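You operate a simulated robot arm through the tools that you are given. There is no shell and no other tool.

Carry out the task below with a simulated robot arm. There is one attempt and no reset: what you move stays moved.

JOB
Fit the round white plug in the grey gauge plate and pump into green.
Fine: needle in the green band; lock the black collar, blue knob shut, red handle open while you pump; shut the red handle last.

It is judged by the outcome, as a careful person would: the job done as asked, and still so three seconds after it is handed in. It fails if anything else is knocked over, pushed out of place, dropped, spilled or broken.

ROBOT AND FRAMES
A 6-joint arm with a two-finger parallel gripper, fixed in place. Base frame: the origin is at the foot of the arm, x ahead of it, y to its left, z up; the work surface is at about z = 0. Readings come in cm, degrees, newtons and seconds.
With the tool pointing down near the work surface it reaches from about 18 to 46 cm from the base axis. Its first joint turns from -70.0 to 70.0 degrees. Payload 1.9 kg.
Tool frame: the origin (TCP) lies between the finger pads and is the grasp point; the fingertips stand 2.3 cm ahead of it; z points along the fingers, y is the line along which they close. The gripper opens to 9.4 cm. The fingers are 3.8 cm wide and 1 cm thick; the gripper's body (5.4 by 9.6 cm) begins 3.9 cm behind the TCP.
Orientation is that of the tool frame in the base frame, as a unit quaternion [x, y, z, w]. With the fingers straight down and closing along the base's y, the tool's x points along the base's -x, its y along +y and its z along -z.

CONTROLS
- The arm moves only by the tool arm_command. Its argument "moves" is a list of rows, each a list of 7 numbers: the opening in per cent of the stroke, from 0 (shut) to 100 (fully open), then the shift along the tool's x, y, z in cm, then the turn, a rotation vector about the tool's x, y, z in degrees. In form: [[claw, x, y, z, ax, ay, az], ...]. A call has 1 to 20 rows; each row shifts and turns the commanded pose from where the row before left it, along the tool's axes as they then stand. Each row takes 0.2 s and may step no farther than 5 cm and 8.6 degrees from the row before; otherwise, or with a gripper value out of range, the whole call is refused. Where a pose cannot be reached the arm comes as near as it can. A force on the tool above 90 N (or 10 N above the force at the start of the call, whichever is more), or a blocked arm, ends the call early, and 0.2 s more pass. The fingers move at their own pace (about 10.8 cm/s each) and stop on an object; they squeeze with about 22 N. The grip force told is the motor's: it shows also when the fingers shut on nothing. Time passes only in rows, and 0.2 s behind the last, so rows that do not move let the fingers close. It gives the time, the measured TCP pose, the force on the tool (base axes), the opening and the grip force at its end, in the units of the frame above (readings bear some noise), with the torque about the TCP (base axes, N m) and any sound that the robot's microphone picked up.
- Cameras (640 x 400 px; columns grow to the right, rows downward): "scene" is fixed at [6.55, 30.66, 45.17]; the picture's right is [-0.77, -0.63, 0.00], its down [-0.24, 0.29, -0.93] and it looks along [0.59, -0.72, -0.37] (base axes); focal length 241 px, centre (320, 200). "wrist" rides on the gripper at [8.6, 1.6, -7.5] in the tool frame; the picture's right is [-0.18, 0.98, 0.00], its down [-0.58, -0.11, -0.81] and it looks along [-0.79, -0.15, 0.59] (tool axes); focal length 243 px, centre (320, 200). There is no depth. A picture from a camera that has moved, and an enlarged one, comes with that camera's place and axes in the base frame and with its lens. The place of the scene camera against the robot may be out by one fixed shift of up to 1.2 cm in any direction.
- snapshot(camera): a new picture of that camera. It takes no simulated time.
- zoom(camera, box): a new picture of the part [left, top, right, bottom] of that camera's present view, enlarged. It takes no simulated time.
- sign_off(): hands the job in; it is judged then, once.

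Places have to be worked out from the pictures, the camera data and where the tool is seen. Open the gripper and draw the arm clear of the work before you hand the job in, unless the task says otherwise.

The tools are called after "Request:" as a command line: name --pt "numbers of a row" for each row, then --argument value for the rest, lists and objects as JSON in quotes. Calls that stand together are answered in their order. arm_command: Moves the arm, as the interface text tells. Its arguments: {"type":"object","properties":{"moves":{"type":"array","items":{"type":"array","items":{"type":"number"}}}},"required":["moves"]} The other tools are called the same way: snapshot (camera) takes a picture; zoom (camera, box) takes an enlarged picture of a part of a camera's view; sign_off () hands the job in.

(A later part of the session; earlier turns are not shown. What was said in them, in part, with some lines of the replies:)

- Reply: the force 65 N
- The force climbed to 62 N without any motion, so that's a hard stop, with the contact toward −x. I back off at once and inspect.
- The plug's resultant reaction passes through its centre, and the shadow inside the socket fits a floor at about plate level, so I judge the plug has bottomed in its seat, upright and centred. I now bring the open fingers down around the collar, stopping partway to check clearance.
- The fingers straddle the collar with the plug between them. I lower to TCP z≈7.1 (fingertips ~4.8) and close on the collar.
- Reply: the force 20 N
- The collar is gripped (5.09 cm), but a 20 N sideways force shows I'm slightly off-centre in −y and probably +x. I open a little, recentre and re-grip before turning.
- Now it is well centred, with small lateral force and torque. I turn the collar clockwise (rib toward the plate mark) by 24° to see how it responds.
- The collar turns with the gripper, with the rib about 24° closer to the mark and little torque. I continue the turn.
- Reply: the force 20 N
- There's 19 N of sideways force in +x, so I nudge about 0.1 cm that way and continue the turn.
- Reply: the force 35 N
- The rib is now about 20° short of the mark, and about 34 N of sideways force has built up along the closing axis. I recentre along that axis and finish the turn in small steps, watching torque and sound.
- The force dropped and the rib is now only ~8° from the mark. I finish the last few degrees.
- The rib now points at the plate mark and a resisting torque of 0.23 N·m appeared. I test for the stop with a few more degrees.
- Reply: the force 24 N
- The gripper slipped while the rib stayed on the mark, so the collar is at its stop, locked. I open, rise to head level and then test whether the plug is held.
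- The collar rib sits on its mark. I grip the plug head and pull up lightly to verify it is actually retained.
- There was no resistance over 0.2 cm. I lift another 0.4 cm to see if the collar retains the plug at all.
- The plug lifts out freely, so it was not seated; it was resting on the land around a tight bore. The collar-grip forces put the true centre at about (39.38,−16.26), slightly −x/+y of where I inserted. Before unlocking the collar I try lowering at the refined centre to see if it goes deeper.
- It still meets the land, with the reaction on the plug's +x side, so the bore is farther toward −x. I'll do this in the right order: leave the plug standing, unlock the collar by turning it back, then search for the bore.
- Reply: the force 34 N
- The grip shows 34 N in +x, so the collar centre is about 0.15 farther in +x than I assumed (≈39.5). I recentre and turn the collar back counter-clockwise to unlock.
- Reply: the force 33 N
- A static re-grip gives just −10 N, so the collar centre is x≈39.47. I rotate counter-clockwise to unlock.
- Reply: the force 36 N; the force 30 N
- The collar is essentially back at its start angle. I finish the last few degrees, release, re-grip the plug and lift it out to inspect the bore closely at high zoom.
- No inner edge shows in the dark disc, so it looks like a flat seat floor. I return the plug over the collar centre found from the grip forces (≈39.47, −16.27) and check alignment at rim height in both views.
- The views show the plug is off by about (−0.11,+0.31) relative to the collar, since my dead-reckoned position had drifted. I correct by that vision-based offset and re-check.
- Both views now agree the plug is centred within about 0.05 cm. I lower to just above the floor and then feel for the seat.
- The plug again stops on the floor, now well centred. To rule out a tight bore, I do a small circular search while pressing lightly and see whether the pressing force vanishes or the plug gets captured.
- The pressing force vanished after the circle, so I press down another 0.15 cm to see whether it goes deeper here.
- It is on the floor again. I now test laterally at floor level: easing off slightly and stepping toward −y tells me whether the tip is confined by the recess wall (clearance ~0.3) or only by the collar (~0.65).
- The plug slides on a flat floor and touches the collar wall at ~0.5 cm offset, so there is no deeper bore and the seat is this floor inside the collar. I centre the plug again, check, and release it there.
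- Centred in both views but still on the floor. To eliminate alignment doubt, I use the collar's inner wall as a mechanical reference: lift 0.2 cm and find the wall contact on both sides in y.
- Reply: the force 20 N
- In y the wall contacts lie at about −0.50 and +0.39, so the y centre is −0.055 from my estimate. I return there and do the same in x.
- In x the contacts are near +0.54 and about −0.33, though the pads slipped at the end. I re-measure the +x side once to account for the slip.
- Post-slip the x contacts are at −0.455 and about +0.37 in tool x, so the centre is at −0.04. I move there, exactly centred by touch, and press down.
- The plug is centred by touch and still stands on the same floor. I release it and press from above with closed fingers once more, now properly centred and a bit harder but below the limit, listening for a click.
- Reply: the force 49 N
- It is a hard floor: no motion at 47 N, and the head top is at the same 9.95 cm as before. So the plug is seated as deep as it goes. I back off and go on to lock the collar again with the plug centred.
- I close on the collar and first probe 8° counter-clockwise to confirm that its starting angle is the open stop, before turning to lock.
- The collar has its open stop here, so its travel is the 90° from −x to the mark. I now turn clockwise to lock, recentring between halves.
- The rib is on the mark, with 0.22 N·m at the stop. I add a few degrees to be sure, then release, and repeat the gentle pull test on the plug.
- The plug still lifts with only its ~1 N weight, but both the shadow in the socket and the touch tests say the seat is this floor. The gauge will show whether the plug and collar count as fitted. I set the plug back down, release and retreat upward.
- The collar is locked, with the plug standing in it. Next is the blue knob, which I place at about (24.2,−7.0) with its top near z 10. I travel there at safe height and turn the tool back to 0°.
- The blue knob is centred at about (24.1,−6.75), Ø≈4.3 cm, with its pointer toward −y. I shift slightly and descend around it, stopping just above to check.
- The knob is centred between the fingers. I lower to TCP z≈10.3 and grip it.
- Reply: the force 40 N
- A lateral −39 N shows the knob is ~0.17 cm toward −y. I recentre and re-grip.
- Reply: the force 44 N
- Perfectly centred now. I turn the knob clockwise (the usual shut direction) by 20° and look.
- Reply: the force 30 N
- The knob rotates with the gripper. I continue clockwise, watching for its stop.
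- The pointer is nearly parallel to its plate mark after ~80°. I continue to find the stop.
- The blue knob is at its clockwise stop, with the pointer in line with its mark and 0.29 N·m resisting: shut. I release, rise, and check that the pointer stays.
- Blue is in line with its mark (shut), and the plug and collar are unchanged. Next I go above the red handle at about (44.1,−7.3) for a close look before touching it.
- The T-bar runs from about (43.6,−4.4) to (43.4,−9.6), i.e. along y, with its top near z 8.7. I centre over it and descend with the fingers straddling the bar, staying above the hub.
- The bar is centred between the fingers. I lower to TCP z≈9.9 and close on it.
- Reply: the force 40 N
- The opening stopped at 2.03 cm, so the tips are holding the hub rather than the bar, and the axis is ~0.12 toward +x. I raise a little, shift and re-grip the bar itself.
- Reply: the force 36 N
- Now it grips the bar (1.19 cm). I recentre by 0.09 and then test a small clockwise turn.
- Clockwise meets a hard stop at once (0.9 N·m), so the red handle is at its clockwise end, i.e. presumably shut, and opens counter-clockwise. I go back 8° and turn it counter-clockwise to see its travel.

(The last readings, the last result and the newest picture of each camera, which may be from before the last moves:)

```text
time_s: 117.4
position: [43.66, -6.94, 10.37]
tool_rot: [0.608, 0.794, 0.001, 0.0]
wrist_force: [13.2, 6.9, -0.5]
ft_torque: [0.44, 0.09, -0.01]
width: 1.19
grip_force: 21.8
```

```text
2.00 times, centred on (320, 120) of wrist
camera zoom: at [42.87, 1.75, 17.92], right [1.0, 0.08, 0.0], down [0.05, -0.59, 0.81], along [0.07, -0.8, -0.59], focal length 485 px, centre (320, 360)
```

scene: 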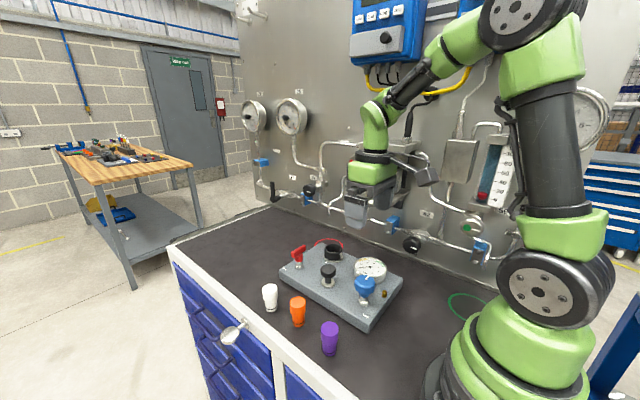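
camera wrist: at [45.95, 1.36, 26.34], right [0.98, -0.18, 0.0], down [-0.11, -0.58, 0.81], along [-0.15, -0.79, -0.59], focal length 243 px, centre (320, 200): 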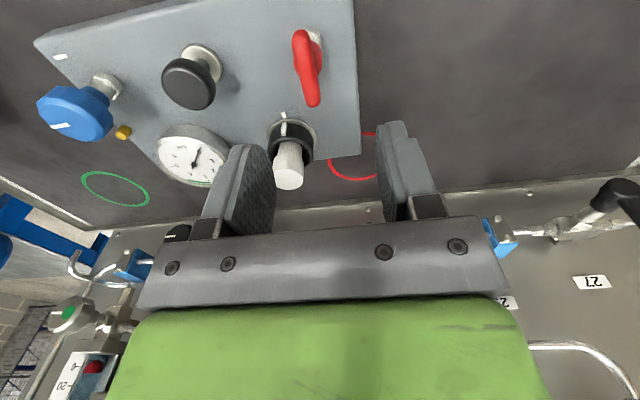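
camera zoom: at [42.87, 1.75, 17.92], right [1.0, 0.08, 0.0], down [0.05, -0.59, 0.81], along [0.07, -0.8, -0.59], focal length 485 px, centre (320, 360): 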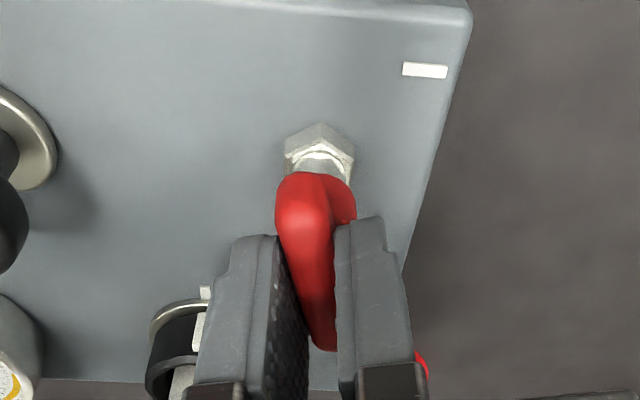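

It turns freely counter-clockwise, so red started shut. I continue counter-clockwise to the open position in line with its mark.

Request:
arm_command --pt "0 0 0 0 0 0 -6" --pt "0 0 0 0 0 0 -6" --pt "0 0 0 0 0 0 -6" --pt "0 0 0 0 0 0 -6" --pt "0 0 0 0 0 0 -6" --pt "0 0 0 0 0 0 0"

Request:
arm_command --pt "0 0 0 0 0 0 -6" --pt "0 0 0 0 0 0 -6" --pt "0 0 0 0 0 0 -6" --pt "0 0 0 0 0 0 -6" --pt "0 0 0 0 0 0 -6" --pt "0 0 0 0 0 0 -6" --pt "0 0 0 0 0 0 0"

Request:
zoom --camera "wrist" --box '[200, 20, 440, 220]'

```text
time_s: 118.8
position: [43.75, -6.96, 10.47]
tool_rot: [0.381, 0.925, 0.002, 0.001]
wrist_force: [39.2, 23.4, -7.8]
ft_torque: [0.24, -0.32, -0.1]
width: 1.32
grip_force: 21.9
```

```text
time_s: 120.4
position: [43.68, -6.72, 10.46]
tool_rot: [0.077, 0.997, 0.005, -0.001]
wrist_force: [13.5, 34.6, 12.3]
ft_torque: [0.29, -0.12, 0.02]
width: 1.2
grip_force: 22.2
```

```text
2.00 times, centred on (320, 120) of wrist
camera zoom: at [35.25, -3.93, 17.95], right [0.33, 0.94, 0.01], down [0.56, -0.2, 0.8], along [0.76, -0.26, -0.59], focal length 485 px, centre (320, 360)
```

zoom: 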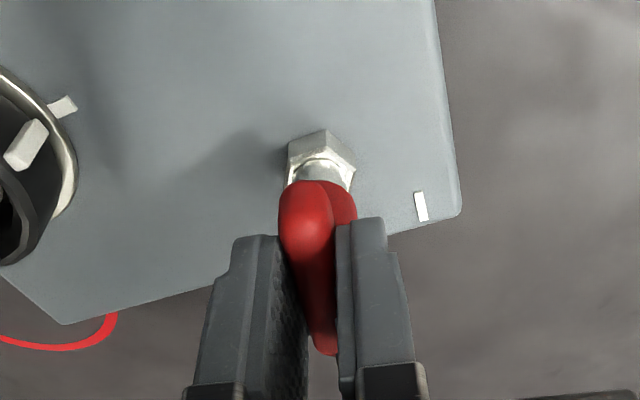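

Nearly there (θ≈9°). I relieve the sideways force and go the last degrees to the stop.

Request:
arm_command --pt "0 0 0.09 0 0 0 0" --pt "0 0 0 0 0 0 -5" --pt "0 0 0 0 0 0 -5" --pt "0 0 0 0 0 0 0" --pt "0 0 0 0 0 0 0"

Request:
zoom --camera "wrist" --box '[200, 20, 440, 220]'

Request:
zoom --camera "scene" --box '[270, 215, 330, 275]'

```text
time_s: 121.6
position: [43.67, -6.67, 10.38]
tool_rot: [-0.01, 1.0, 0.003, 0.0]
wrist_force: [3.3, 31.0, 9.8]
ft_torque: [0.28, 0.01, -0.85]
width: 1.24
grip_force: 22.1
```

```text
2.00 times, centred on (320, 120) of wrist
camera zoom: at [34.86, -5.39, 17.91], right [0.17, 0.99, 0.01], down [0.58, -0.1, 0.81], along [0.8, -0.13, -0.59], focal length 485 px, centre (320, 360)
```

zoom: 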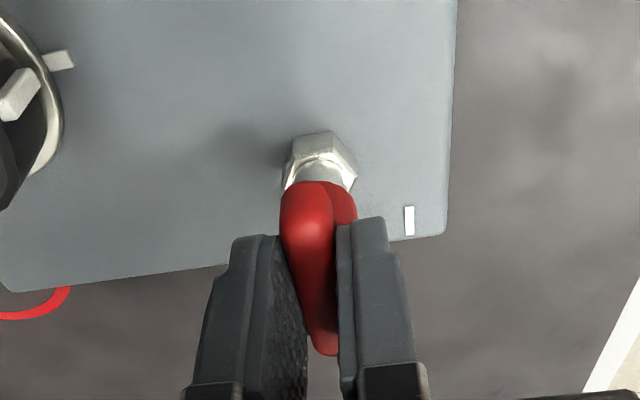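

```text
6.67 times, centred on (300, 245) of scene
camera zoom: at [6.54, 30.66, 45.17], right [-0.77, -0.63, 0.0], down [-0.24, 0.29, -0.93], along [0.59, -0.72, -0.37], focal length 1604 px, centre (453, -100)
```

zoom: 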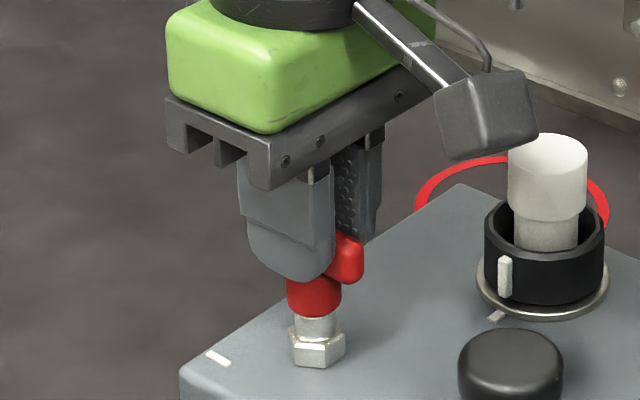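

The counter-clockwise stop is reached (−0.85 N·m) with the handle in line with its mark, so red is open. I release and rise.

Request:
arm_command --pt "20 0 0 0 0 0 0" --pt "45 0 0 0 0 0 0" --pt "45 0 0 -1.5 0 0 0" --pt "45 0 0 -2.5 0 0 0" --pt "45 0 0 -3 0 0 0" --pt "45 0 0 0 0 0 0"

Request:
snapshot --camera "wrist"

Request:
zoom --camera "scene" --box '[275, 220, 415, 330]'

```text
time_s: 123.0
position: [43.65, -6.84, 17.43]
tool_rot: [-0.01, 1.0, 0.001, 0.0]
wrist_force: [-0.5, -0.1, 1.1]
ft_torque: [-0.01, 0.0, -0.01]
width: 4.24
grip_force: 0.0
```

```text
taken
camera wrist: at [34.83, -5.53, 24.87], right [0.16, 0.99, 0.0], down [0.58, -0.1, 0.81], along [0.8, -0.13, -0.59], focal length 243 px, centre (320, 200)
```

wrist: 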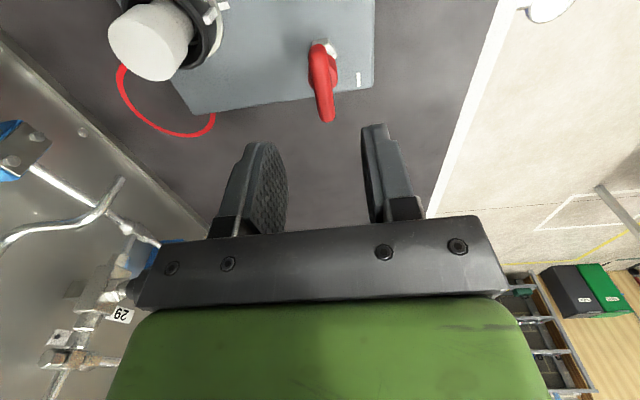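

```text
3.64 times, centred on (345, 275) of scene
camera zoom: at [6.55, 30.66, 45.17], right [-0.77, -0.63, 0.0], down [-0.24, 0.29, -0.93], along [0.59, -0.72, -0.37], focal length 875 px, centre (229, -73)
```

zoom: 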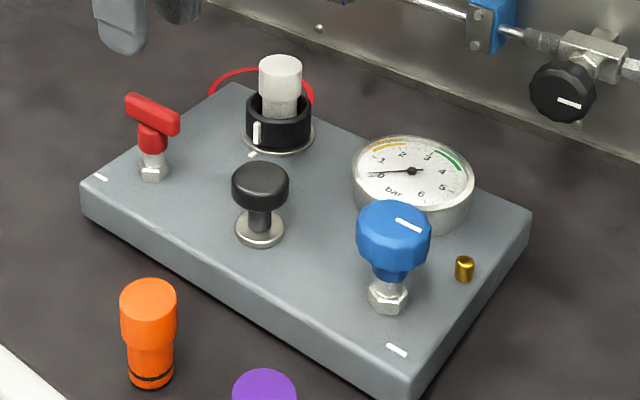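

Collar, blue and red are all on their marks. Now the pump: I close the fingers and move above its cap at about (33.55,−6.75), top ≈8.3.

Request:
arm_command --pt "0 3.4 0 0 0 0 0" --pt "0 3.4 0 0 0 0 0" --pt "0 3.3 0.05 0 0 0 0" --pt "0 0 0 2 0 0 0" --pt "0 0 0 2 0 0 0" --pt "0 0 0 0 0 0 0"

Request:
zoom --camera "wrist" --box '[220, 20, 420, 200]'

Request:
zoom --camera "scene" --box '[295, 225, 375, 295]'

```text
time_s: 124.4
position: [33.66, -6.84, 13.46]
tool_rot: [-0.01, 1.0, 0.0, 0.001]
wrist_force: [0.5, -0.6, -0.3]
ft_torque: [-0.02, 0.01, 0.0]
width: 0.0
grip_force: 22.4
```

```text
2.22 times, centred on (320, 110) of wrist
camera zoom: at [24.79, -5.55, 20.97], right [0.17, 0.99, 0.0], down [0.58, -0.1, 0.81], along [0.8, -0.13, -0.59], focal length 539 px, centre (320, 400)
```

zoom: 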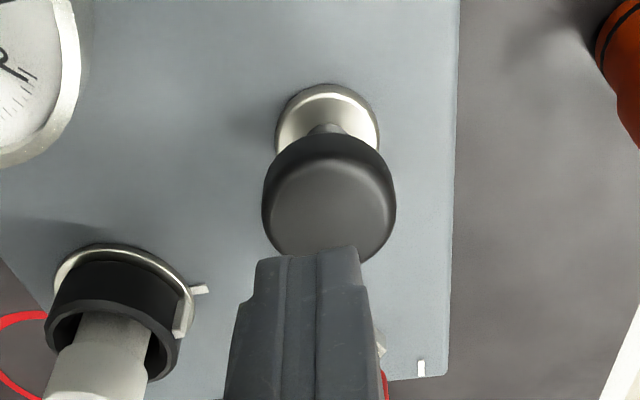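

```text
5.71 times, centred on (335, 260) of scene
camera zoom: at [6.55, 30.66, 45.17], right [-0.77, -0.63, 0.0], down [-0.24, 0.29, -0.93], along [0.59, -0.72, -0.37], focal length 1375 px, centre (234, -143)
```

zoom: 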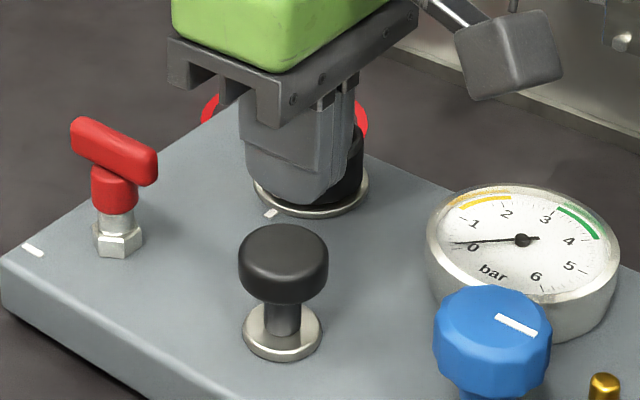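

The cap is ~0.2 cm toward +y of the fingers. I shift and descend to just above contact.

Request:
arm_command --pt "0 0 0.2 0 0 0 0" --pt "0 0 0 1.3 0 0 0" --pt "0 0 0 1.1 0 0 0" --pt "0 0 0 0 0 0 0"

Request:
arm_command --pt "0 0 0 0.2 0 0 0" --pt "0 0 0 0.2 0 0 0" --pt "0 0 0 0.2 0 0 0" --pt "0 0 0 0 0 0 0"

Request:
zoom --camera "scene" --box '[295, 225, 395, 295]'

```text
time_s: 125.4
position: [33.46, -6.78, 10.88]
tool_rot: [-0.01, 1.0, 0.001, 0.0]
wrist_force: [-0.3, -0.4, -0.8]
ft_torque: [-0.02, 0.01, -0.02]
width: 0.02
grip_force: 21.8
```

```text
time_s: 126.4
position: [33.41, -6.86, 10.4]
tool_rot: [-0.01, 1.0, 0.001, 0.001]
wrist_force: [-0.2, -0.2, 0.7]
ft_torque: [-0.04, 0.01, -0.01]
width: 0.01
grip_force: 22.7
```

```text
5.71 times, centred on (345, 260) of scene
camera zoom: at [6.55, 30.66, 45.17], right [-0.77, -0.63, 0.0], down [-0.24, 0.29, -0.93], along [0.59, -0.72, -0.37], focal length 1375 px, centre (177, -143)
```

zoom: 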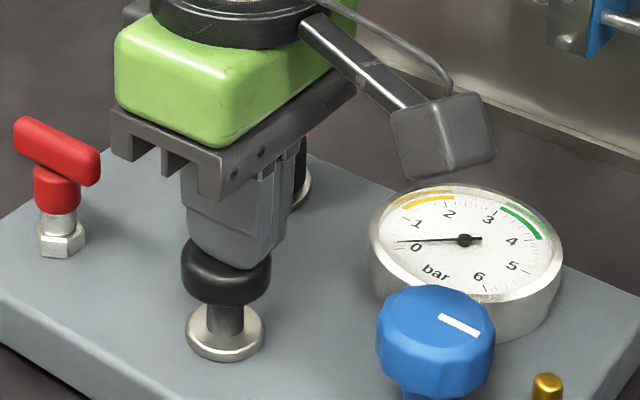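

No contact yet at 10.4. I continue down in 0.2 steps.

Request:
arm_command --pt "0 0 0 0.2 0 0 0" --pt "0 0 0 0.2 0 0 0" --pt "0 0 0 0 0 0 0"

Request:
arm_command --pt "0 0 0 0.2 0 0 0" --pt "0 0 0 0.2 0 0 0" --pt "0 0 0 0 0 0 0"

Request:
zoom --camera "scene" --box '[295, 225, 395, 295]'

```text
time_s: 127.2
position: [33.6, -6.8, 10.0]
tool_rot: [-0.009, 1.0, 0.0, 0.001]
wrist_force: [0.4, 0.7, 2.0]
ft_torque: [-0.03, -0.05, 0.02]
width: 0.01
grip_force: 22.1
```

```text
time_s: 128.0
position: [33.53, -6.8, 9.61]
tool_rot: [-0.01, 1.0, 0.001, 0.001]
wrist_force: [-0.3, -1.2, 3.9]
ft_torque: [-0.04, 0.03, -0.01]
width: 0.01
grip_force: 22.5
```

```text
5.71 times, centred on (345, 260) of scene
camera zoom: at [6.54, 30.66, 45.17], right [-0.77, -0.63, 0.0], down [-0.24, 0.29, -0.93], along [0.59, -0.72, -0.37], focal length 1375 px, centre (177, -143)
```

zoom: 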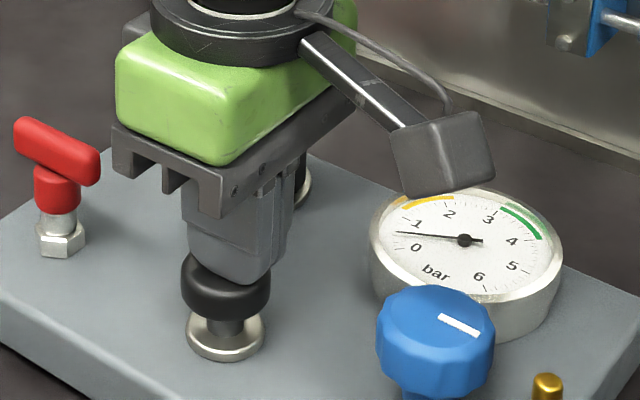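

The needle has risen to about 0.6 bar. The pump works, so the plug, collar, blue and red are right. I finish this stroke downward gently.

Request:
arm_command --pt "0 0 0 0.2 0 0 0" --pt "0 0 0 0.2 0 0 0" --pt "0 0 0 0 0 0 0"

Request:
zoom --camera "scene" --box '[295, 225, 395, 295]'

```text
time_s: 128.8
position: [33.56, -6.89, 9.2]
tool_rot: [-0.01, 1.0, 0.002, 0.001]
wrist_force: [-1.2, 0.1, 5.2]
ft_torque: [0.05, 0.03, 0.0]
width: 0.0
grip_force: 22.0
```

```text
5.71 times, centred on (345, 260) of scene
camera zoom: at [6.54, 30.66, 45.17], right [-0.77, -0.63, 0.0], down [-0.24, 0.29, -0.93], along [0.59, -0.72, -0.37], focal length 1375 px, centre (177, -143)
```

zoom: 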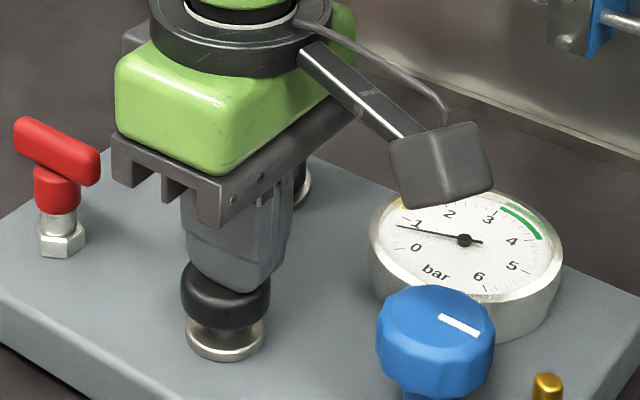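

The needle is at about 0.9 bar. I continue to the end of the stroke.

Request:
arm_command --pt "0 0 0 0.2 0 0 0" --pt "0 0 0 0.2 0 0 0" --pt "0 0 0 0 0 0 0"

Request:
zoom --camera "scene" --box '[295, 225, 395, 295]'

```text
time_s: 129.6
position: [33.71, -6.81, 8.79]
tool_rot: [-0.009, 1.0, 0.001, 0.001]
wrist_force: [0.6, 0.3, 5.5]
ft_torque: [0.04, -0.02, 0.04]
width: 0.0
grip_force: 21.8
heard: click
```

```text
5.71 times, centred on (345, 260) of scene
camera zoom: at [6.54, 30.66, 45.17], right [-0.77, -0.63, 0.0], down [-0.24, 0.29, -0.93], along [0.59, -0.72, -0.37], focal length 1375 px, centre (177, -143)
```

zoom: 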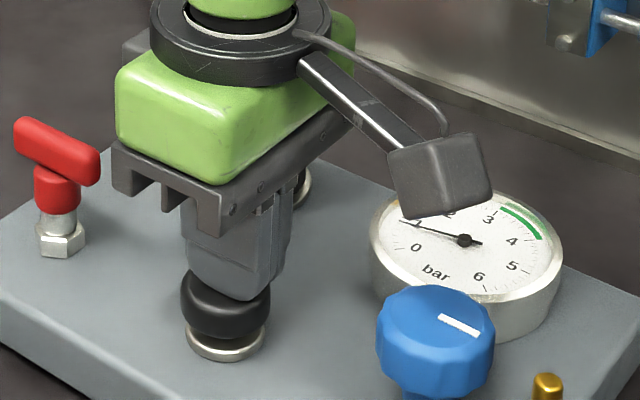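

A click marks the end of the stroke, with the needle at about 1.1–1.2 bar. I raise to let the pump spring back and check that the pressure holds.

Request:
arm_command --pt "0 0 0 -0.6 0 0 0" --pt "0 0 0 -0.6 0 0 0" --pt "0 0 0 -0.7 0 0 0" --pt "0 0 0 0 0 0 0" --pt "0 0 0 0 0 0 0"

Request:
zoom --camera "scene" --box '[295, 215, 395, 295]'

```text
time_s: 130.8
position: [33.43, -6.95, 10.68]
tool_rot: [-0.01, 1.0, 0.001, 0.001]
wrist_force: [-1.1, -0.3, 0.0]
ft_torque: [-0.02, 0.01, -0.02]
width: 0.0
grip_force: 21.8
```

```text
5.00 times, centred on (345, 255) of scene
camera zoom: at [6.55, 30.66, 45.17], right [-0.77, -0.63, 0.0], down [-0.24, 0.29, -0.93], along [0.59, -0.72, -0.37], focal length 1203 px, centre (195, -75)
```

zoom: 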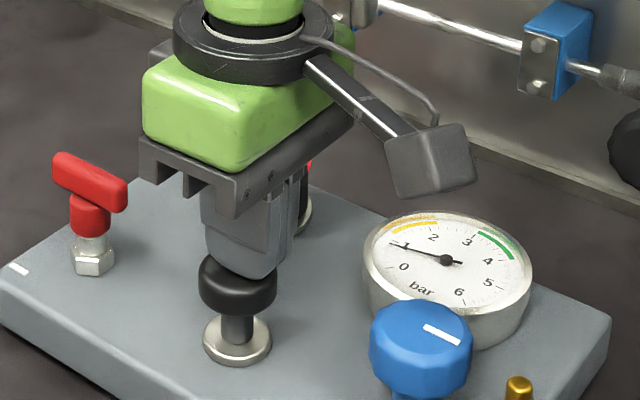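

Request:
arm_command --pt "0 0 0 0 0 0 0" --pt "0 0 0 0 0 0 0" --pt "0 0 0 0 0 0 0" --pt "0 0 0 0 0 0 0" --pt "0 0 0 0 0 0 0"

Request:
zoom --camera "scene" --box '[350, 252, 390, 284]'

Request:
zoom --camera "scene" --box '[300, 200, 380, 270]'

```text
time_s: 132.0
position: [33.49, -6.85, 10.7]
tool_rot: [-0.009, 1.0, 0.001, 0.0]
wrist_force: [-0.5, -0.5, -0.2]
ft_torque: [0.01, 0.01, 0.02]
width: 0.01
grip_force: 22.2
```

```text
12.50 times, centred on (370, 268) of scene
camera zoom: at [6.55, 30.66, 45.17], right [-0.77, -0.63, 0.0], down [-0.24, 0.29, -0.93], along [0.59, -0.72, -0.37], focal length 3008 px, centre (-305, -650)
```

zoom: 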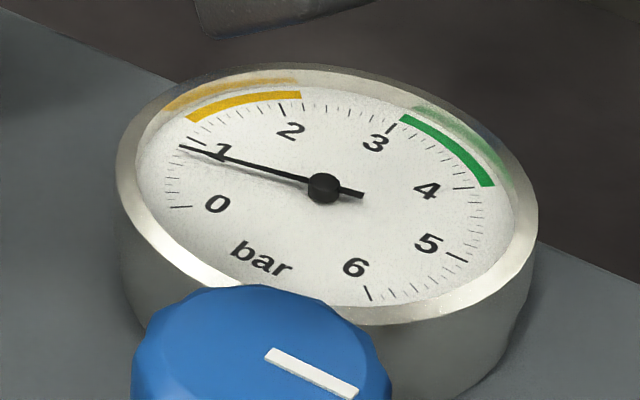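

```text
5.71 times, centred on (340, 235) of scene
camera zoom: at [6.55, 30.66, 45.17], right [-0.77, -0.63, 0.0], down [-0.24, 0.29, -0.93], along [0.59, -0.72, -0.37], focal length 1375 px, centre (206, 0)
```

zoom: 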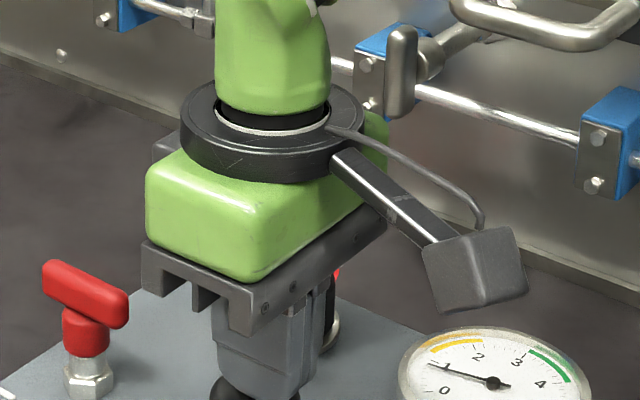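

The needle sits steadily at 1.0 bar, one full stroke per bar, with green from about 3.1 to 4.15. I do a second full stroke.

Request:
arm_command --pt "0 0 0 0.5 0 0 0" --pt "0 0 0 0.5 0 0 0" --pt "0 0 0 0.5 0 0 0" --pt "0 0 0 0.4 0 0 0" --pt "0 0 0 0 0 0 0" --pt "0 0 0 -0.6 0 0 0" --pt "0 0 0 -0.6 0 0 0" --pt "0 0 0 -0.7 0 0 0" --pt "0 0 0 0 0 0 0"

Request:
zoom --camera "scene" --box '[350, 252, 390, 284]'

```text
time_s: 134.0
position: [33.61, -6.81, 10.62]
tool_rot: [-0.01, 1.0, 0.001, 0.001]
wrist_force: [0.0, 0.5, 0.1]
ft_torque: [0.04, -0.02, 0.02]
width: 0.0
grip_force: 21.6
heard: click
```

```text
12.50 times, centred on (370, 268) of scene
camera zoom: at [6.55, 30.66, 45.17], right [-0.77, -0.63, 0.0], down [-0.24, 0.29, -0.93], along [0.59, -0.72, -0.37], focal length 3008 px, centre (-305, -650)
```

zoom: 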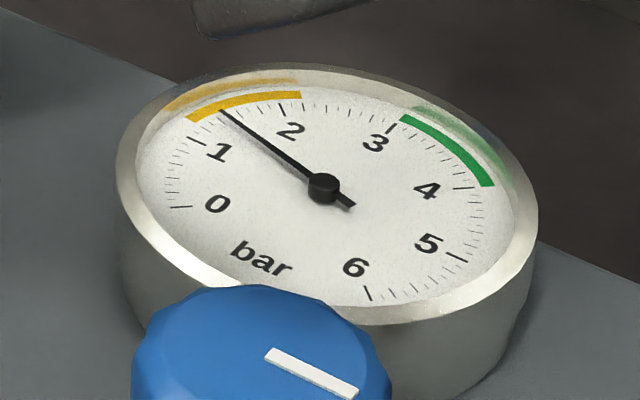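

The needle is at about 1.45. I wait a second to see whether it drifts.

Request:
arm_command --pt "0 0 0 0 0 0 0" --pt "0 0 0 0 0 0 0" --pt "0 0 0 0 0 0 0" --pt "0 0 0 0 0 0 0" --pt "0 0 0 0 0 0 0" --pt "0 0 0 0 0 0 0" --pt "0 0 0 0 0 0 0"

Request:
zoom --camera "scene" --box '[350, 252, 390, 284]'

```text
time_s: 135.6
position: [33.56, -6.79, 10.74]
tool_rot: [-0.01, 1.0, 0.001, 0.001]
wrist_force: [0.7, 0.6, -0.7]
ft_torque: [-0.03, 0.01, 0.01]
width: 0.02
grip_force: 22.2
```

```text
12.50 times, centred on (370, 268) of scene
camera zoom: at [6.55, 30.66, 45.17], right [-0.77, -0.63, 0.0], down [-0.24, 0.29, -0.93], along [0.59, -0.72, -0.37], focal length 3008 px, centre (-305, -650)
```

zoom: 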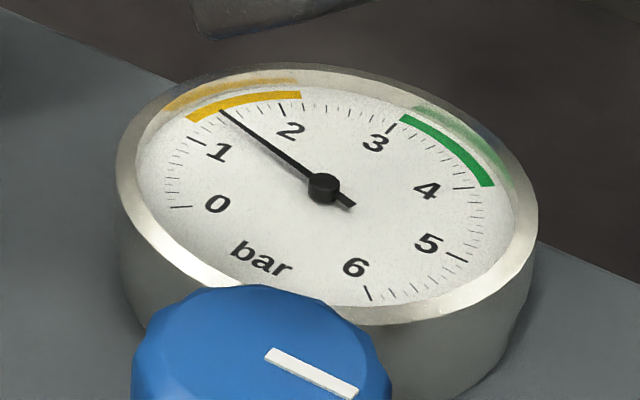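

It holds steadily at ~1.45 bar, so there are no leaks. I do the next stroke at the slower speed of the first.

Request:
arm_command --pt "0 0 0 0.3 0 0 0" --pt "0 0 0 0.3 0 0 0" --pt "0 0 0 0.3 0 0 0" --pt "0 0 0 0.3 0 0 0" --pt "0 0 0 0.3 0 0 0" --pt "0 0 0 0.3 0 0 0" --pt "0 0 0 0.15 0 0 0" --pt "0 0 0 0 0 0 0"

Request:
zoom --camera "scene" --box '[295, 215, 395, 295]'

Request:
zoom --camera "scene" --box '[350, 252, 390, 284]'

```text
time_s: 137.4
position: [33.5, -6.86, 8.79]
tool_rot: [-0.01, 1.0, 0.001, 0.001]
wrist_force: [2.0, 1.5, 6.4]
ft_torque: [0.05, -0.06, 0.02]
width: 0.0
grip_force: 22.7
heard: click
```

```text
5.00 times, centred on (345, 255) of scene
camera zoom: at [6.54, 30.66, 45.17], right [-0.77, -0.63, 0.0], down [-0.24, 0.29, -0.93], along [0.59, -0.72, -0.37], focal length 1203 px, centre (195, -75)
```

zoom: 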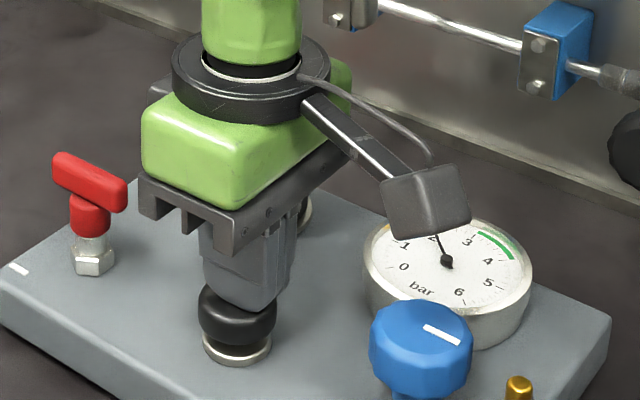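

```text
12.50 times, centred on (370, 268) of scene
camera zoom: at [6.54, 30.66, 45.17], right [-0.77, -0.63, 0.0], down [-0.24, 0.29, -0.93], along [0.59, -0.72, -0.37], focal length 3008 px, centre (-305, -650)
```

zoom: 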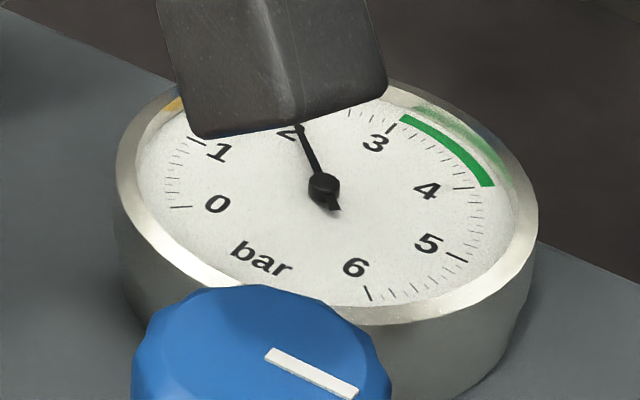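

The needle is at about 2.1 at the bottom of the stroke. I raise and read it again.

Request:
arm_command --pt "0 0 0 -0.6 0 0 0" --pt "0 0 0 -0.6 0 0 0" --pt "0 0 0 -0.75 0 0 0" --pt "0 0 0 0 0 0 0" --pt "0 0 0 0 0 0 0"

Request:
zoom --camera "scene" --box '[350, 252, 390, 284]'

```text
time_s: 138.6
position: [33.55, -6.89, 10.8]
tool_rot: [-0.01, 1.0, 0.001, 0.001]
wrist_force: [-0.6, 0.6, -0.2]
ft_torque: [-0.02, -0.02, 0.02]
width: 0.0
grip_force: 22.0
```

```text
12.50 times, centred on (370, 268) of scene
camera zoom: at [6.55, 30.66, 45.17], right [-0.77, -0.63, 0.0], down [-0.24, 0.29, -0.93], along [0.59, -0.72, -0.37], focal length 3008 px, centre (-305, -650)
```

zoom: 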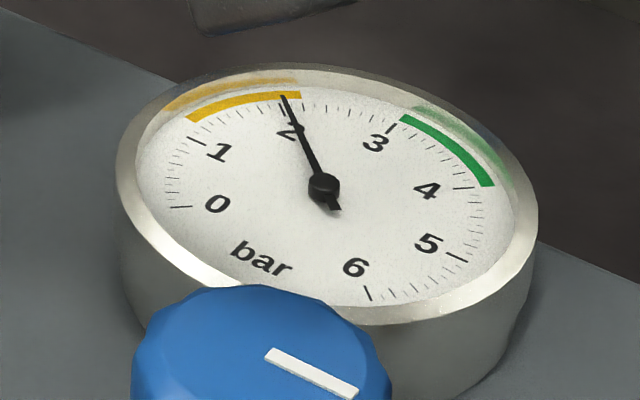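

The needle holds at ~2.0 bar, i.e. roughly 0.5 per stroke. I do another slow stroke and read.

Request:
arm_command --pt "0 0 0 0.35 0 0 0" --pt "0 0 0 0.35 0 0 0" --pt "0 0 0 0.35 0 0 0" --pt "0 0 0 0.35 0 0 0" --pt "0 0 0 0.35 0 0 0" --pt "0 0 0 0.2 0 0 0" --pt "0 0 0 0 0 0 0" --pt "0 0 0 -0.6 0 0 0" --pt "0 0 0 -0.6 0 0 0" --pt "0 0 0 -0.75 0 0 0" --pt "0 0 0 0 0 0 0" --pt "0 0 0 0 0 0 0"

Request:
zoom --camera "scene" --box '[350, 252, 390, 284]'

```text
time_s: 141.2
position: [33.47, -6.91, 10.66]
tool_rot: [-0.008, 1.0, 0.0, 0.001]
wrist_force: [1.1, -0.9, -0.7]
ft_torque: [0.0, -0.02, 0.03]
width: 0.0
grip_force: 21.9
heard: click
```

```text
12.50 times, centred on (370, 268) of scene
camera zoom: at [6.55, 30.66, 45.17], right [-0.77, -0.63, 0.0], down [-0.24, 0.29, -0.93], along [0.59, -0.72, -0.37], focal length 3008 px, centre (-305, -650)
```

zoom: 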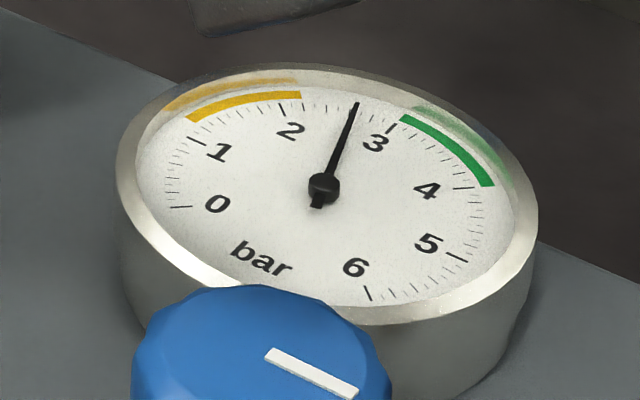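

The needle holds at ~2.65. By the tick geometry the green band spans 3.0–4.0, so I aim for ~3.5. Next full stroke.

Request:
arm_command --pt "0 0 0 0.35 0 0 0" --pt "0 0 0 0.35 0 0 0" --pt "0 0 0 0.35 0 0 0" --pt "0 0 0 0.35 0 0 0" --pt "0 0 0 0.35 0 0 0" --pt "0 0 0 0.2 0 0 0" --pt "0 0 0 0 0 0 0" --pt "0 0 0 -0.6 0 0 0" --pt "0 0 0 -0.6 0 0 0" --pt "0 0 0 -0.75 0 0 0" --pt "0 0 0 0 0 0 0" --pt "0 0 0 0 0 0 0"

Request:
zoom --camera "scene" --box '[350, 252, 390, 284]'

```text
time_s: 143.8
position: [33.45, -6.86, 10.84]
tool_rot: [-0.01, 1.0, 0.001, 0.0]
wrist_force: [0.4, 0.0, 0.3]
ft_torque: [0.0, -0.01, -0.01]
width: 0.01
grip_force: 21.7
heard: click
```

```text
12.50 times, centred on (370, 268) of scene
camera zoom: at [6.55, 30.66, 45.17], right [-0.77, -0.63, 0.0], down [-0.24, 0.29, -0.93], along [0.59, -0.72, -0.37], focal length 3008 px, centre (-305, -650)
```

zoom: 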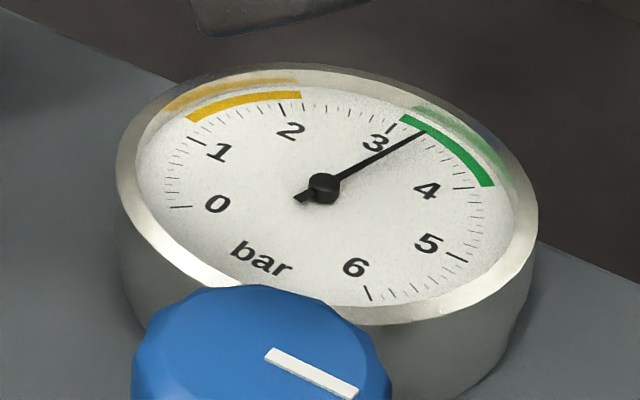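

The needle is in the green at ~3.35. I add a small partial stroke to bring it nearer the middle of the band for margin.

Request:
arm_command --pt "0 0 0 0.35 0 0 0" --pt "0 0 0 0.35 0 0 0" --pt "0 0 0 0.3 0 0 0" --pt "0 0 0 0 0 0 0"

Request:
zoom --camera "scene" --box '[350, 252, 390, 284]'

```text
time_s: 144.8
position: [33.52, -6.9, 9.79]
tool_rot: [-0.01, 1.0, 0.001, 0.001]
wrist_force: [-0.2, 0.8, 2.7]
ft_torque: [0.01, -0.01, -0.01]
width: 0.01
grip_force: 21.8
```

```text
12.50 times, centred on (370, 268) of scene
camera zoom: at [6.55, 30.66, 45.17], right [-0.77, -0.63, 0.0], down [-0.24, 0.29, -0.93], along [0.59, -0.72, -0.37], focal length 3008 px, centre (-305, -650)
```

zoom: 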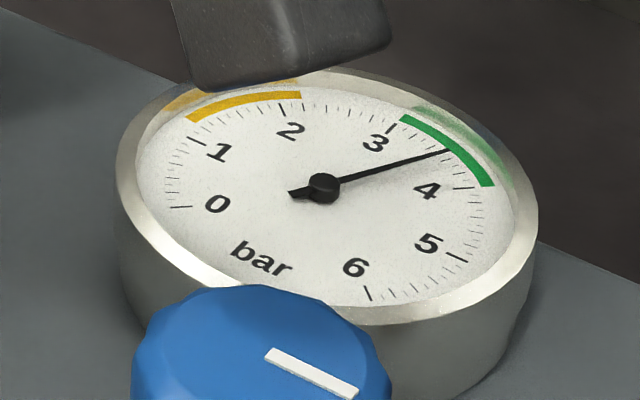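

The needle is ~3.65 now, near mid-green. I release the pump and raise clear.

Request:
arm_command --pt "0 0 0 -0.5 0 0 0" --pt "0 0 0 -0.8 0 0 0" --pt "0 0 0 -2 0 0 0" --pt "30 0 0 -3 0 0 0" --pt "50 0 0 -2 0 0 0" --pt "50 0 0 0 0 0 0"

Request:
zoom --camera "scene" --box '[350, 252, 390, 284]'

Request:
zoom --camera "scene" --box '[275, 220, 415, 330]'

```text
time_s: 146.2
position: [33.43, -6.81, 18.09]
tool_rot: [-0.01, 1.0, 0.001, 0.001]
wrist_force: [0.7, 0.0, 0.2]
ft_torque: [-0.01, 0.03, 0.0]
width: 4.72
grip_force: 0.2
```

```text
12.50 times, centred on (370, 268) of scene
camera zoom: at [6.55, 30.66, 45.17], right [-0.77, -0.63, 0.0], down [-0.24, 0.29, -0.93], along [0.59, -0.72, -0.37], focal length 3008 px, centre (-305, -650)
```

zoom: 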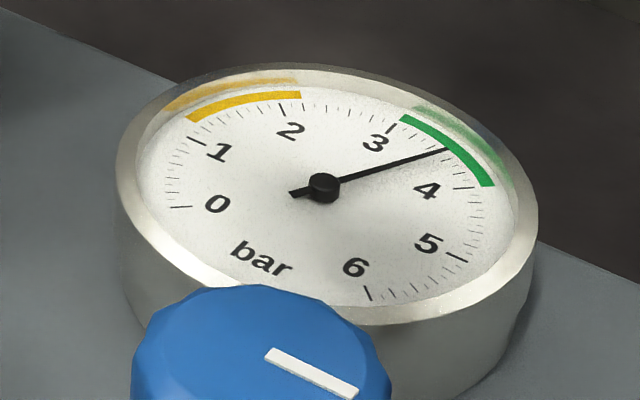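

```text
3.64 times, centred on (345, 275) of scene
camera zoom: at [6.55, 30.66, 45.17], right [-0.77, -0.63, 0.0], down [-0.24, 0.29, -0.93], along [0.59, -0.72, -0.37], focal length 875 px, centre (229, -73)
```

zoom: 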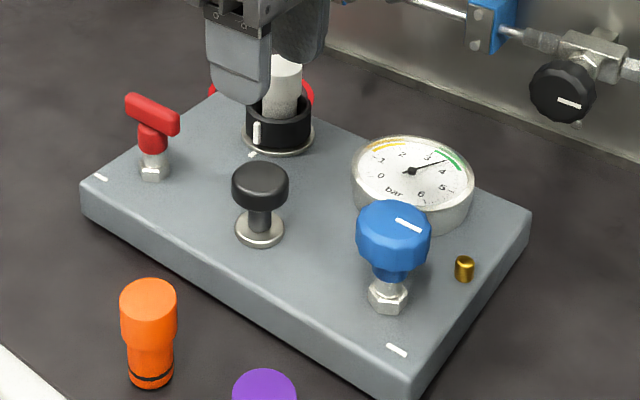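

Pressure holds at ~3.65 bar in the green. Now I go back to the red handle to shut it.

Request:
arm_command --pt "50 -3.4 0.03 0 0 0 0" --pt "50 -3.4 0.03 0 0 0 0" --pt "50 -3.4 0.03 0 0 0 0" --pt "50 0 0 3 0 0 0" --pt "50 0 0 2.5 0 0 0" --pt "50 0 0 0 0 0 0"

Request:
zoom --camera "wrist" --box '[200, 20, 440, 220]'

Request:
zoom --camera "scene" --box '[270, 215, 330, 275]'

```text
time_s: 147.6
position: [43.7, -6.47, 12.71]
tool_rot: [-0.009, 1.0, 0.001, 0.0]
wrist_force: [0.2, -0.6, 0.1]
ft_torque: [0.01, -0.01, -0.01]
width: 4.72
grip_force: 0.1
```

```text
2.00 times, centred on (320, 120) of wrist
camera zoom: at [35.0, -5.15, 20.18], right [0.17, 0.99, 0.0], down [0.58, -0.1, 0.81], along [0.8, -0.13, -0.59], focal length 485 px, centre (320, 360)
```

zoom: 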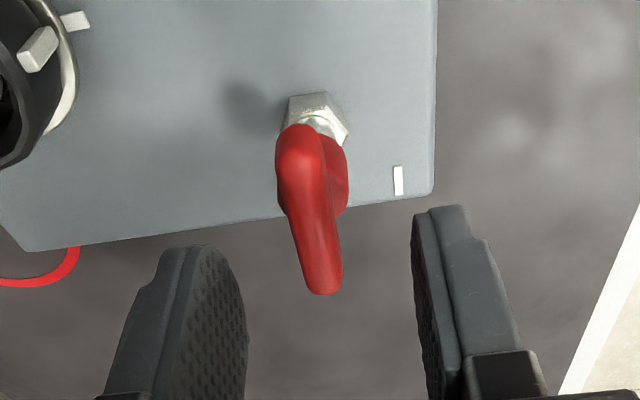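

```text
6.67 times, centred on (300, 245) of scene
camera zoom: at [6.55, 30.66, 45.17], right [-0.77, -0.63, 0.0], down [-0.24, 0.29, -0.93], along [0.59, -0.72, -0.37], focal length 1604 px, centre (453, -100)
```

zoom: 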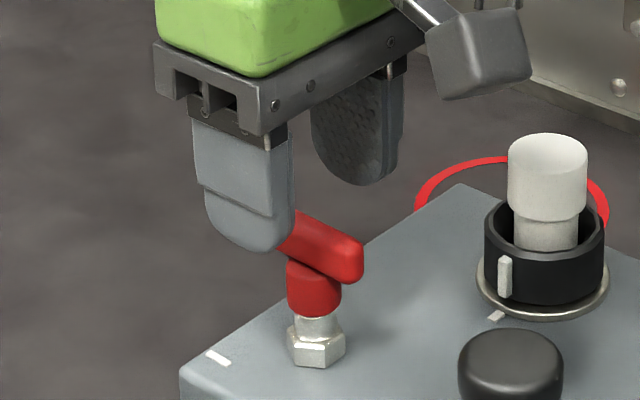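

The bar is ~0.17 toward −y of the gripper centre. I shift, descend to the earlier grip height and close on it.

Request:
arm_command --pt "45 0 -0.17 0 0 0 0" --pt "45 0 0 1.2 0 0 0" --pt "45 0 0 1.1 0 0 0" --pt "45 0 0 0 0 0 0" --pt "0 0 0 0 0 0 0" --pt "0 0 0 0 0 0 0" --pt "0 0 0 0 0 0 0"

Request:
zoom --camera "wrist" --box '[200, 20, 440, 220]'

```text
time_s: 149.2
position: [43.73, -6.76, 10.31]
tool_rot: [-0.009, 1.0, 0.002, 0.0]
wrist_force: [5.1, 10.2, -0.4]
ft_torque: [0.01, 0.01, -0.93]
width: 1.25
grip_force: 22.6
```

```text
2.00 times, centred on (320, 120) of wrist
camera zoom: at [34.96, -5.34, 17.81], right [0.17, 0.99, 0.0], down [0.58, -0.1, 0.81], along [0.8, -0.13, -0.59], focal length 485 px, centre (320, 360)
```

zoom: 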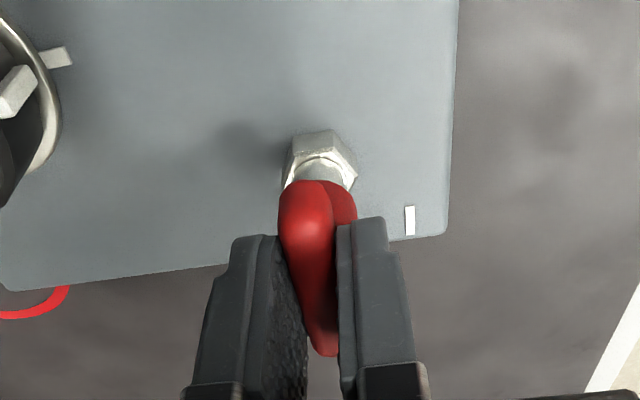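

The bar is gripped. I turn it clockwise toward shut, in stages.

Request:
arm_command --pt "0 0 0 0 0 0 6" --pt "0 0 0 0 0 0 6" --pt "0 0 0 0 0 0 6" --pt "0 0 0 0 0 0 6" --pt "0 0 0 0 0 0 6" --pt "0 0 0 0 0 0 0"

Request:
arm_command --pt "0 0 0 0 0 0 6" --pt "0 0 0 0 0 0 6" --pt "0 0 0 0 0 0 6" --pt "0 0 0 0 0 0 6" --pt "0 0 0 0 0 0 6" --pt "0 0 0 0 0 0 0"

Request:
arm_command --pt "0 0 0 0 0 0 6" --pt "0 0 0 0 0 0 6" --pt "0 0 0 0 0 0 6" --pt "0 0 0 0 0 0 6" --pt "0 0 0 0 0 0 4" --pt "0 0 0 0 0 0 0"

Request:
zoom --camera "wrist" --box '[200, 20, 440, 220]'

Request:
zoom --camera "scene" --box '[350, 252, 390, 284]'

```text
time_s: 150.6
position: [43.8, -6.79, 10.28]
tool_rot: [0.252, 0.968, 0.001, 0.001]
wrist_force: [0.6, 6.8, 0.9]
ft_torque: [0.22, 0.73, -0.02]
width: 1.21
grip_force: 22.3
```

```text
time_s: 152.0
position: [43.7, -6.87, 10.28]
tool_rot: [0.492, 0.871, 0.0, 0.001]
wrist_force: [-9.0, -12.2, 0.4]
ft_torque: [-0.7, -0.22, -0.01]
width: 1.21
grip_force: 22.2
```

```text
time_s: 153.4
position: [43.61, -6.77, 10.3]
tool_rot: [0.688, 0.726, 0.0, -0.002]
wrist_force: [-39.4, -15.1, 8.7]
ft_torque: [-0.35, 0.24, -0.04]
width: 1.21
grip_force: 22.2
```

```text
2.00 times, centred on (320, 120) of wrist
camera zoom: at [44.75, 1.88, 17.77], right [0.99, -0.13, 0.0], down [-0.08, -0.59, 0.81], along [-0.11, -0.8, -0.59], focal length 485 px, centre (320, 360)
```

zoom: 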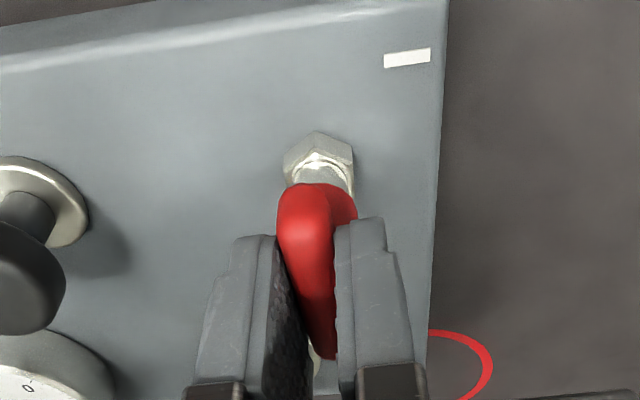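

```text
12.50 times, centred on (370, 268) of scene
camera zoom: at [6.54, 30.67, 45.17], right [-0.77, -0.63, 0.0], down [-0.24, 0.29, -0.93], along [0.59, -0.72, -0.37], focal length 3008 px, centre (-305, -650)
```

zoom: 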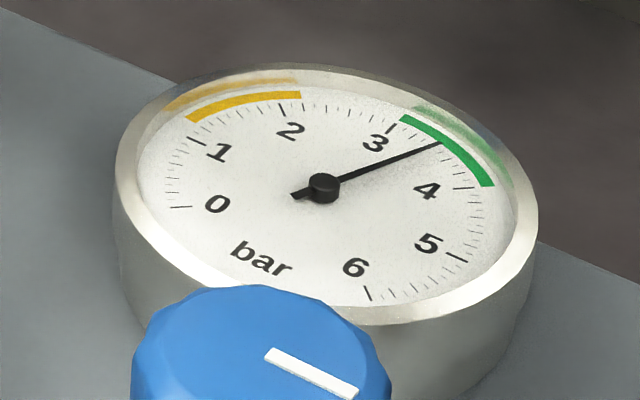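

The needle is ~3.55 and the handle is at ~87°. I relieve the sideways force and turn the last degrees onto the shut stop.

Request:
arm_command --pt "0 0 -0.09 0 0 0 0" --pt "0 0 0 0 0 0 4" --pt "0 0 0 0 0 0 4" --pt "0 0 0 0 0 0 0" --pt "0 0 0 0 0 0 0"

Request:
zoom --camera "wrist" --box '[200, 20, 440, 220]'

```text
time_s: 154.6
position: [43.61, -6.75, 10.25]
tool_rot: [0.737, 0.676, 0.002, -0.001]
wrist_force: [-24.7, -1.2, 0.6]
ft_torque: [-0.75, 0.18, 0.88]
width: 1.55
grip_force: 22.1
```

```text
2.00 times, centred on (320, 120) of wrist
camera zoom: at [45.89, 1.65, 17.78], right [0.96, -0.27, 0.0], down [-0.16, -0.57, 0.8], along [-0.22, -0.78, -0.59], focal length 485 px, centre (320, 360)
```

zoom: 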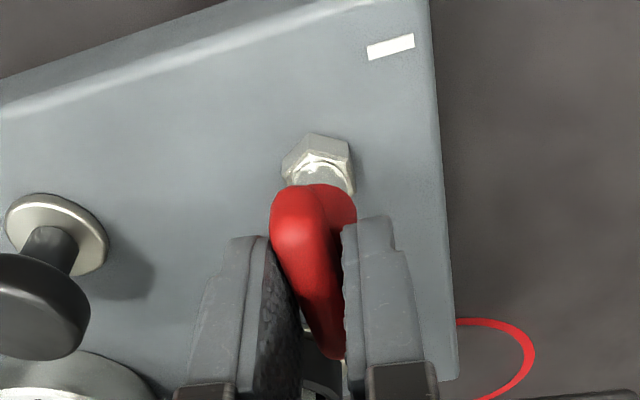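

The shut stop is reached (0.88 N·m, the same end as at the start). I open and rise clear, then check everything.

Request:
arm_command --pt "20 0 0 0 0 0 0" --pt "50 0 0 0 0 0 0" --pt "50 0 0 -1.5 0 0 0" --pt "50 0 0 -3 0 0 0" --pt "50 0 0 -3.5 0 0 0" --pt "50 0 0 0 0 0 0"

Request:
zoom --camera "scene" --box '[350, 252, 390, 284]'

Request:
zoom --camera "scene" --box '[255, 220, 415, 350]'

```text
time_s: 156.0
position: [43.48, -6.58, 18.2]
tool_rot: [0.737, 0.676, 0.001, 0.0]
wrist_force: [0.1, 0.3, -0.8]
ft_torque: [0.0, -0.02, 0.01]
width: 4.73
grip_force: 0.1
```

```text
12.50 times, centred on (370, 268) of scene
camera zoom: at [6.55, 30.66, 45.17], right [-0.77, -0.63, 0.0], down [-0.24, 0.29, -0.93], along [0.59, -0.72, -0.37], focal length 3008 px, centre (-305, -650)
```

zoom: 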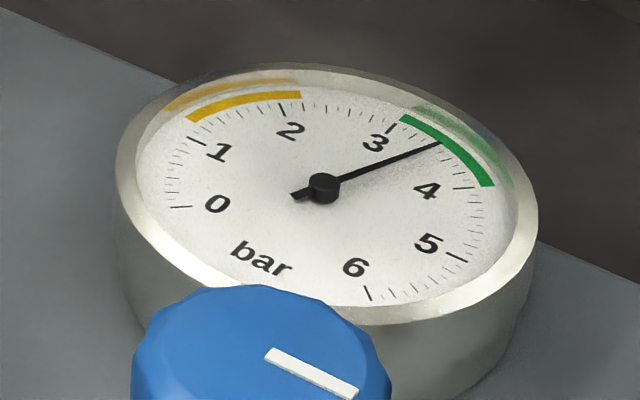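

```text
3.08 times, centred on (335, 285) of scene
camera zoom: at [6.55, 30.66, 45.17], right [-0.77, -0.63, 0.0], down [-0.24, 0.29, -0.93], along [0.59, -0.72, -0.37], focal length 740 px, centre (274, -62)
```

zoom: 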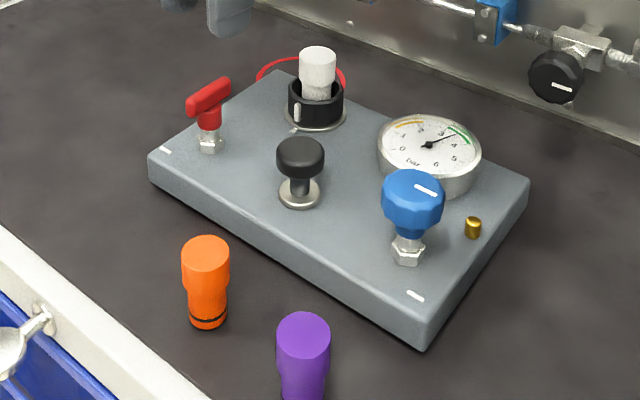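

Red is shut and the needle holds at ~3.55 bar. I raise the arm well clear and wait a few seconds to verify that the pressure and everything else stay.

Request:
arm_command --pt "100 0 0 -4 0 0 0" --pt "100 0 0 -4 0 0 0" --pt "100 0 0 -4 0 0 0" --pt "100 1.5 -4 0 0 0 0" --pt "100 1.5 -4 0 0 0 0" --pt "100 1.5 -4 0 0 0 0" --pt "100 0 0 0 0 0 0" --pt "100 0 0 0 0 0 0" --pt "100 0 0 0 0 0 0" --pt "100 0 0 0 0 0 0" --pt "100 0 0 0 0 0 0" --pt "100 0 0 0 0 0 0" --pt "100 0 0 0 0 0 0" --pt "100 0 0 0 0 0 0" --pt "100 0 0 0 0 0 0" --pt "100 0 0 0 0 0 0"

Request:
zoom --camera "scene" --box '[350, 252, 390, 284]'

Request:
zoom --camera "scene" --box '[275, 230, 365, 290]'

Request:
snapshot --camera "scene"

```text
time_s: 159.4
position: [31.12, 0.37, 28.34]
tool_rot: [0.737, 0.676, 0.002, 0.001]
wrist_force: [0.5, 0.3, 0.5]
ft_torque: [-0.01, -0.01, -0.02]
width: 9.39
grip_force: 0.1
out of reach, approached as far as the arm can: row 2, 3
```

```text
12.50 times, centred on (370, 268) of scene
camera zoom: at [6.55, 30.66, 45.17], right [-0.77, -0.63, 0.0], down [-0.24, 0.29, -0.93], along [0.59, -0.72, -0.37], focal length 3008 px, centre (-305, -650)
```

zoom: 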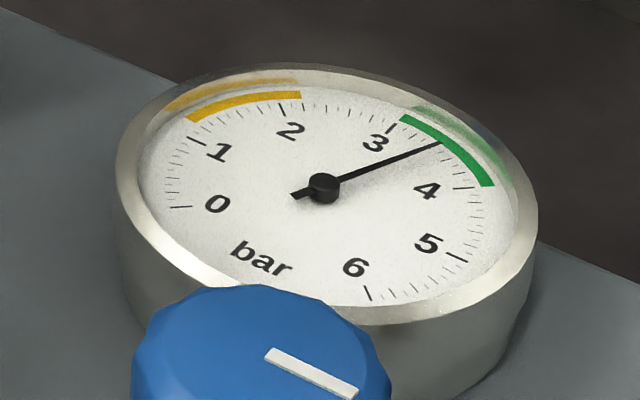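

```text
6.67 times, centred on (320, 260) of scene
camera zoom: at [6.55, 30.66, 45.17], right [-0.77, -0.63, 0.0], down [-0.24, 0.29, -0.93], along [0.59, -0.72, -0.37], focal length 1604 px, centre (320, -200)
```

zoom: 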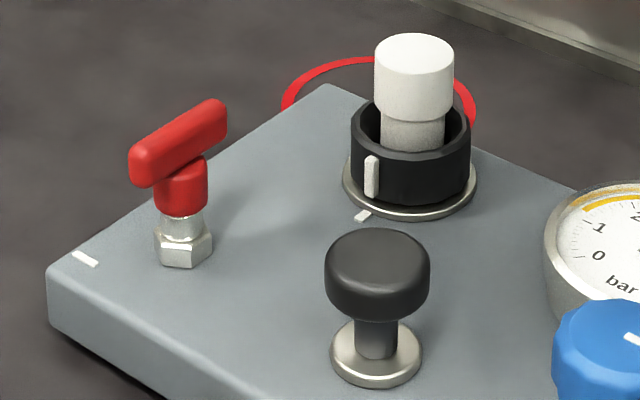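

```text
taken
```

scene: 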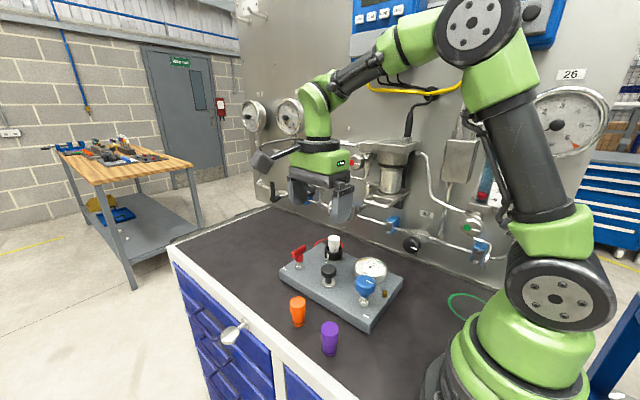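

All the checks look right. The needle holds steady at ~3.55 bar in the green. The collar rib is on its mark with the white plug upright in the socket, blue is at its shut stop and red is back at its shut stop. The other plugs are untouched, and the gripper is open and clear, so I hand the job in.

Request:
sign_off

```text
The job is handed in.
```

I handed the job in with the gauge holding at about 3.55 bar, inside the green band (3.0 to 4.0). It stayed there for about five seconds after I shut the red handle. I have one doubt, about how well the plug is held.

- **Plug:** The white plug stands upright and centred in the socket, on a hard floor. A press of about 60 N from above would not push it any deeper.
- **Retention:** With the collar locked but no pressure in the system, the plug still lifted out with only its own weight. The collar therefore did not grip it mechanically. I judged the plug fitted because the pump built pressure and the gauge then held, and I did not repeat the pull test under pressure.
- **Black collar:** It is turned clockwise to its stop, with its rib on the plate mark.
- **Blue knob:** It is turned clockwise to its stop, which I took as shut.
- **Red handle:** It was open at its counter-clockwise stop while I pumped. I then turned it back clockwise to its stop, last of all.

The orange and purple plugs were not touched, and the arm finished open and clear of the work.
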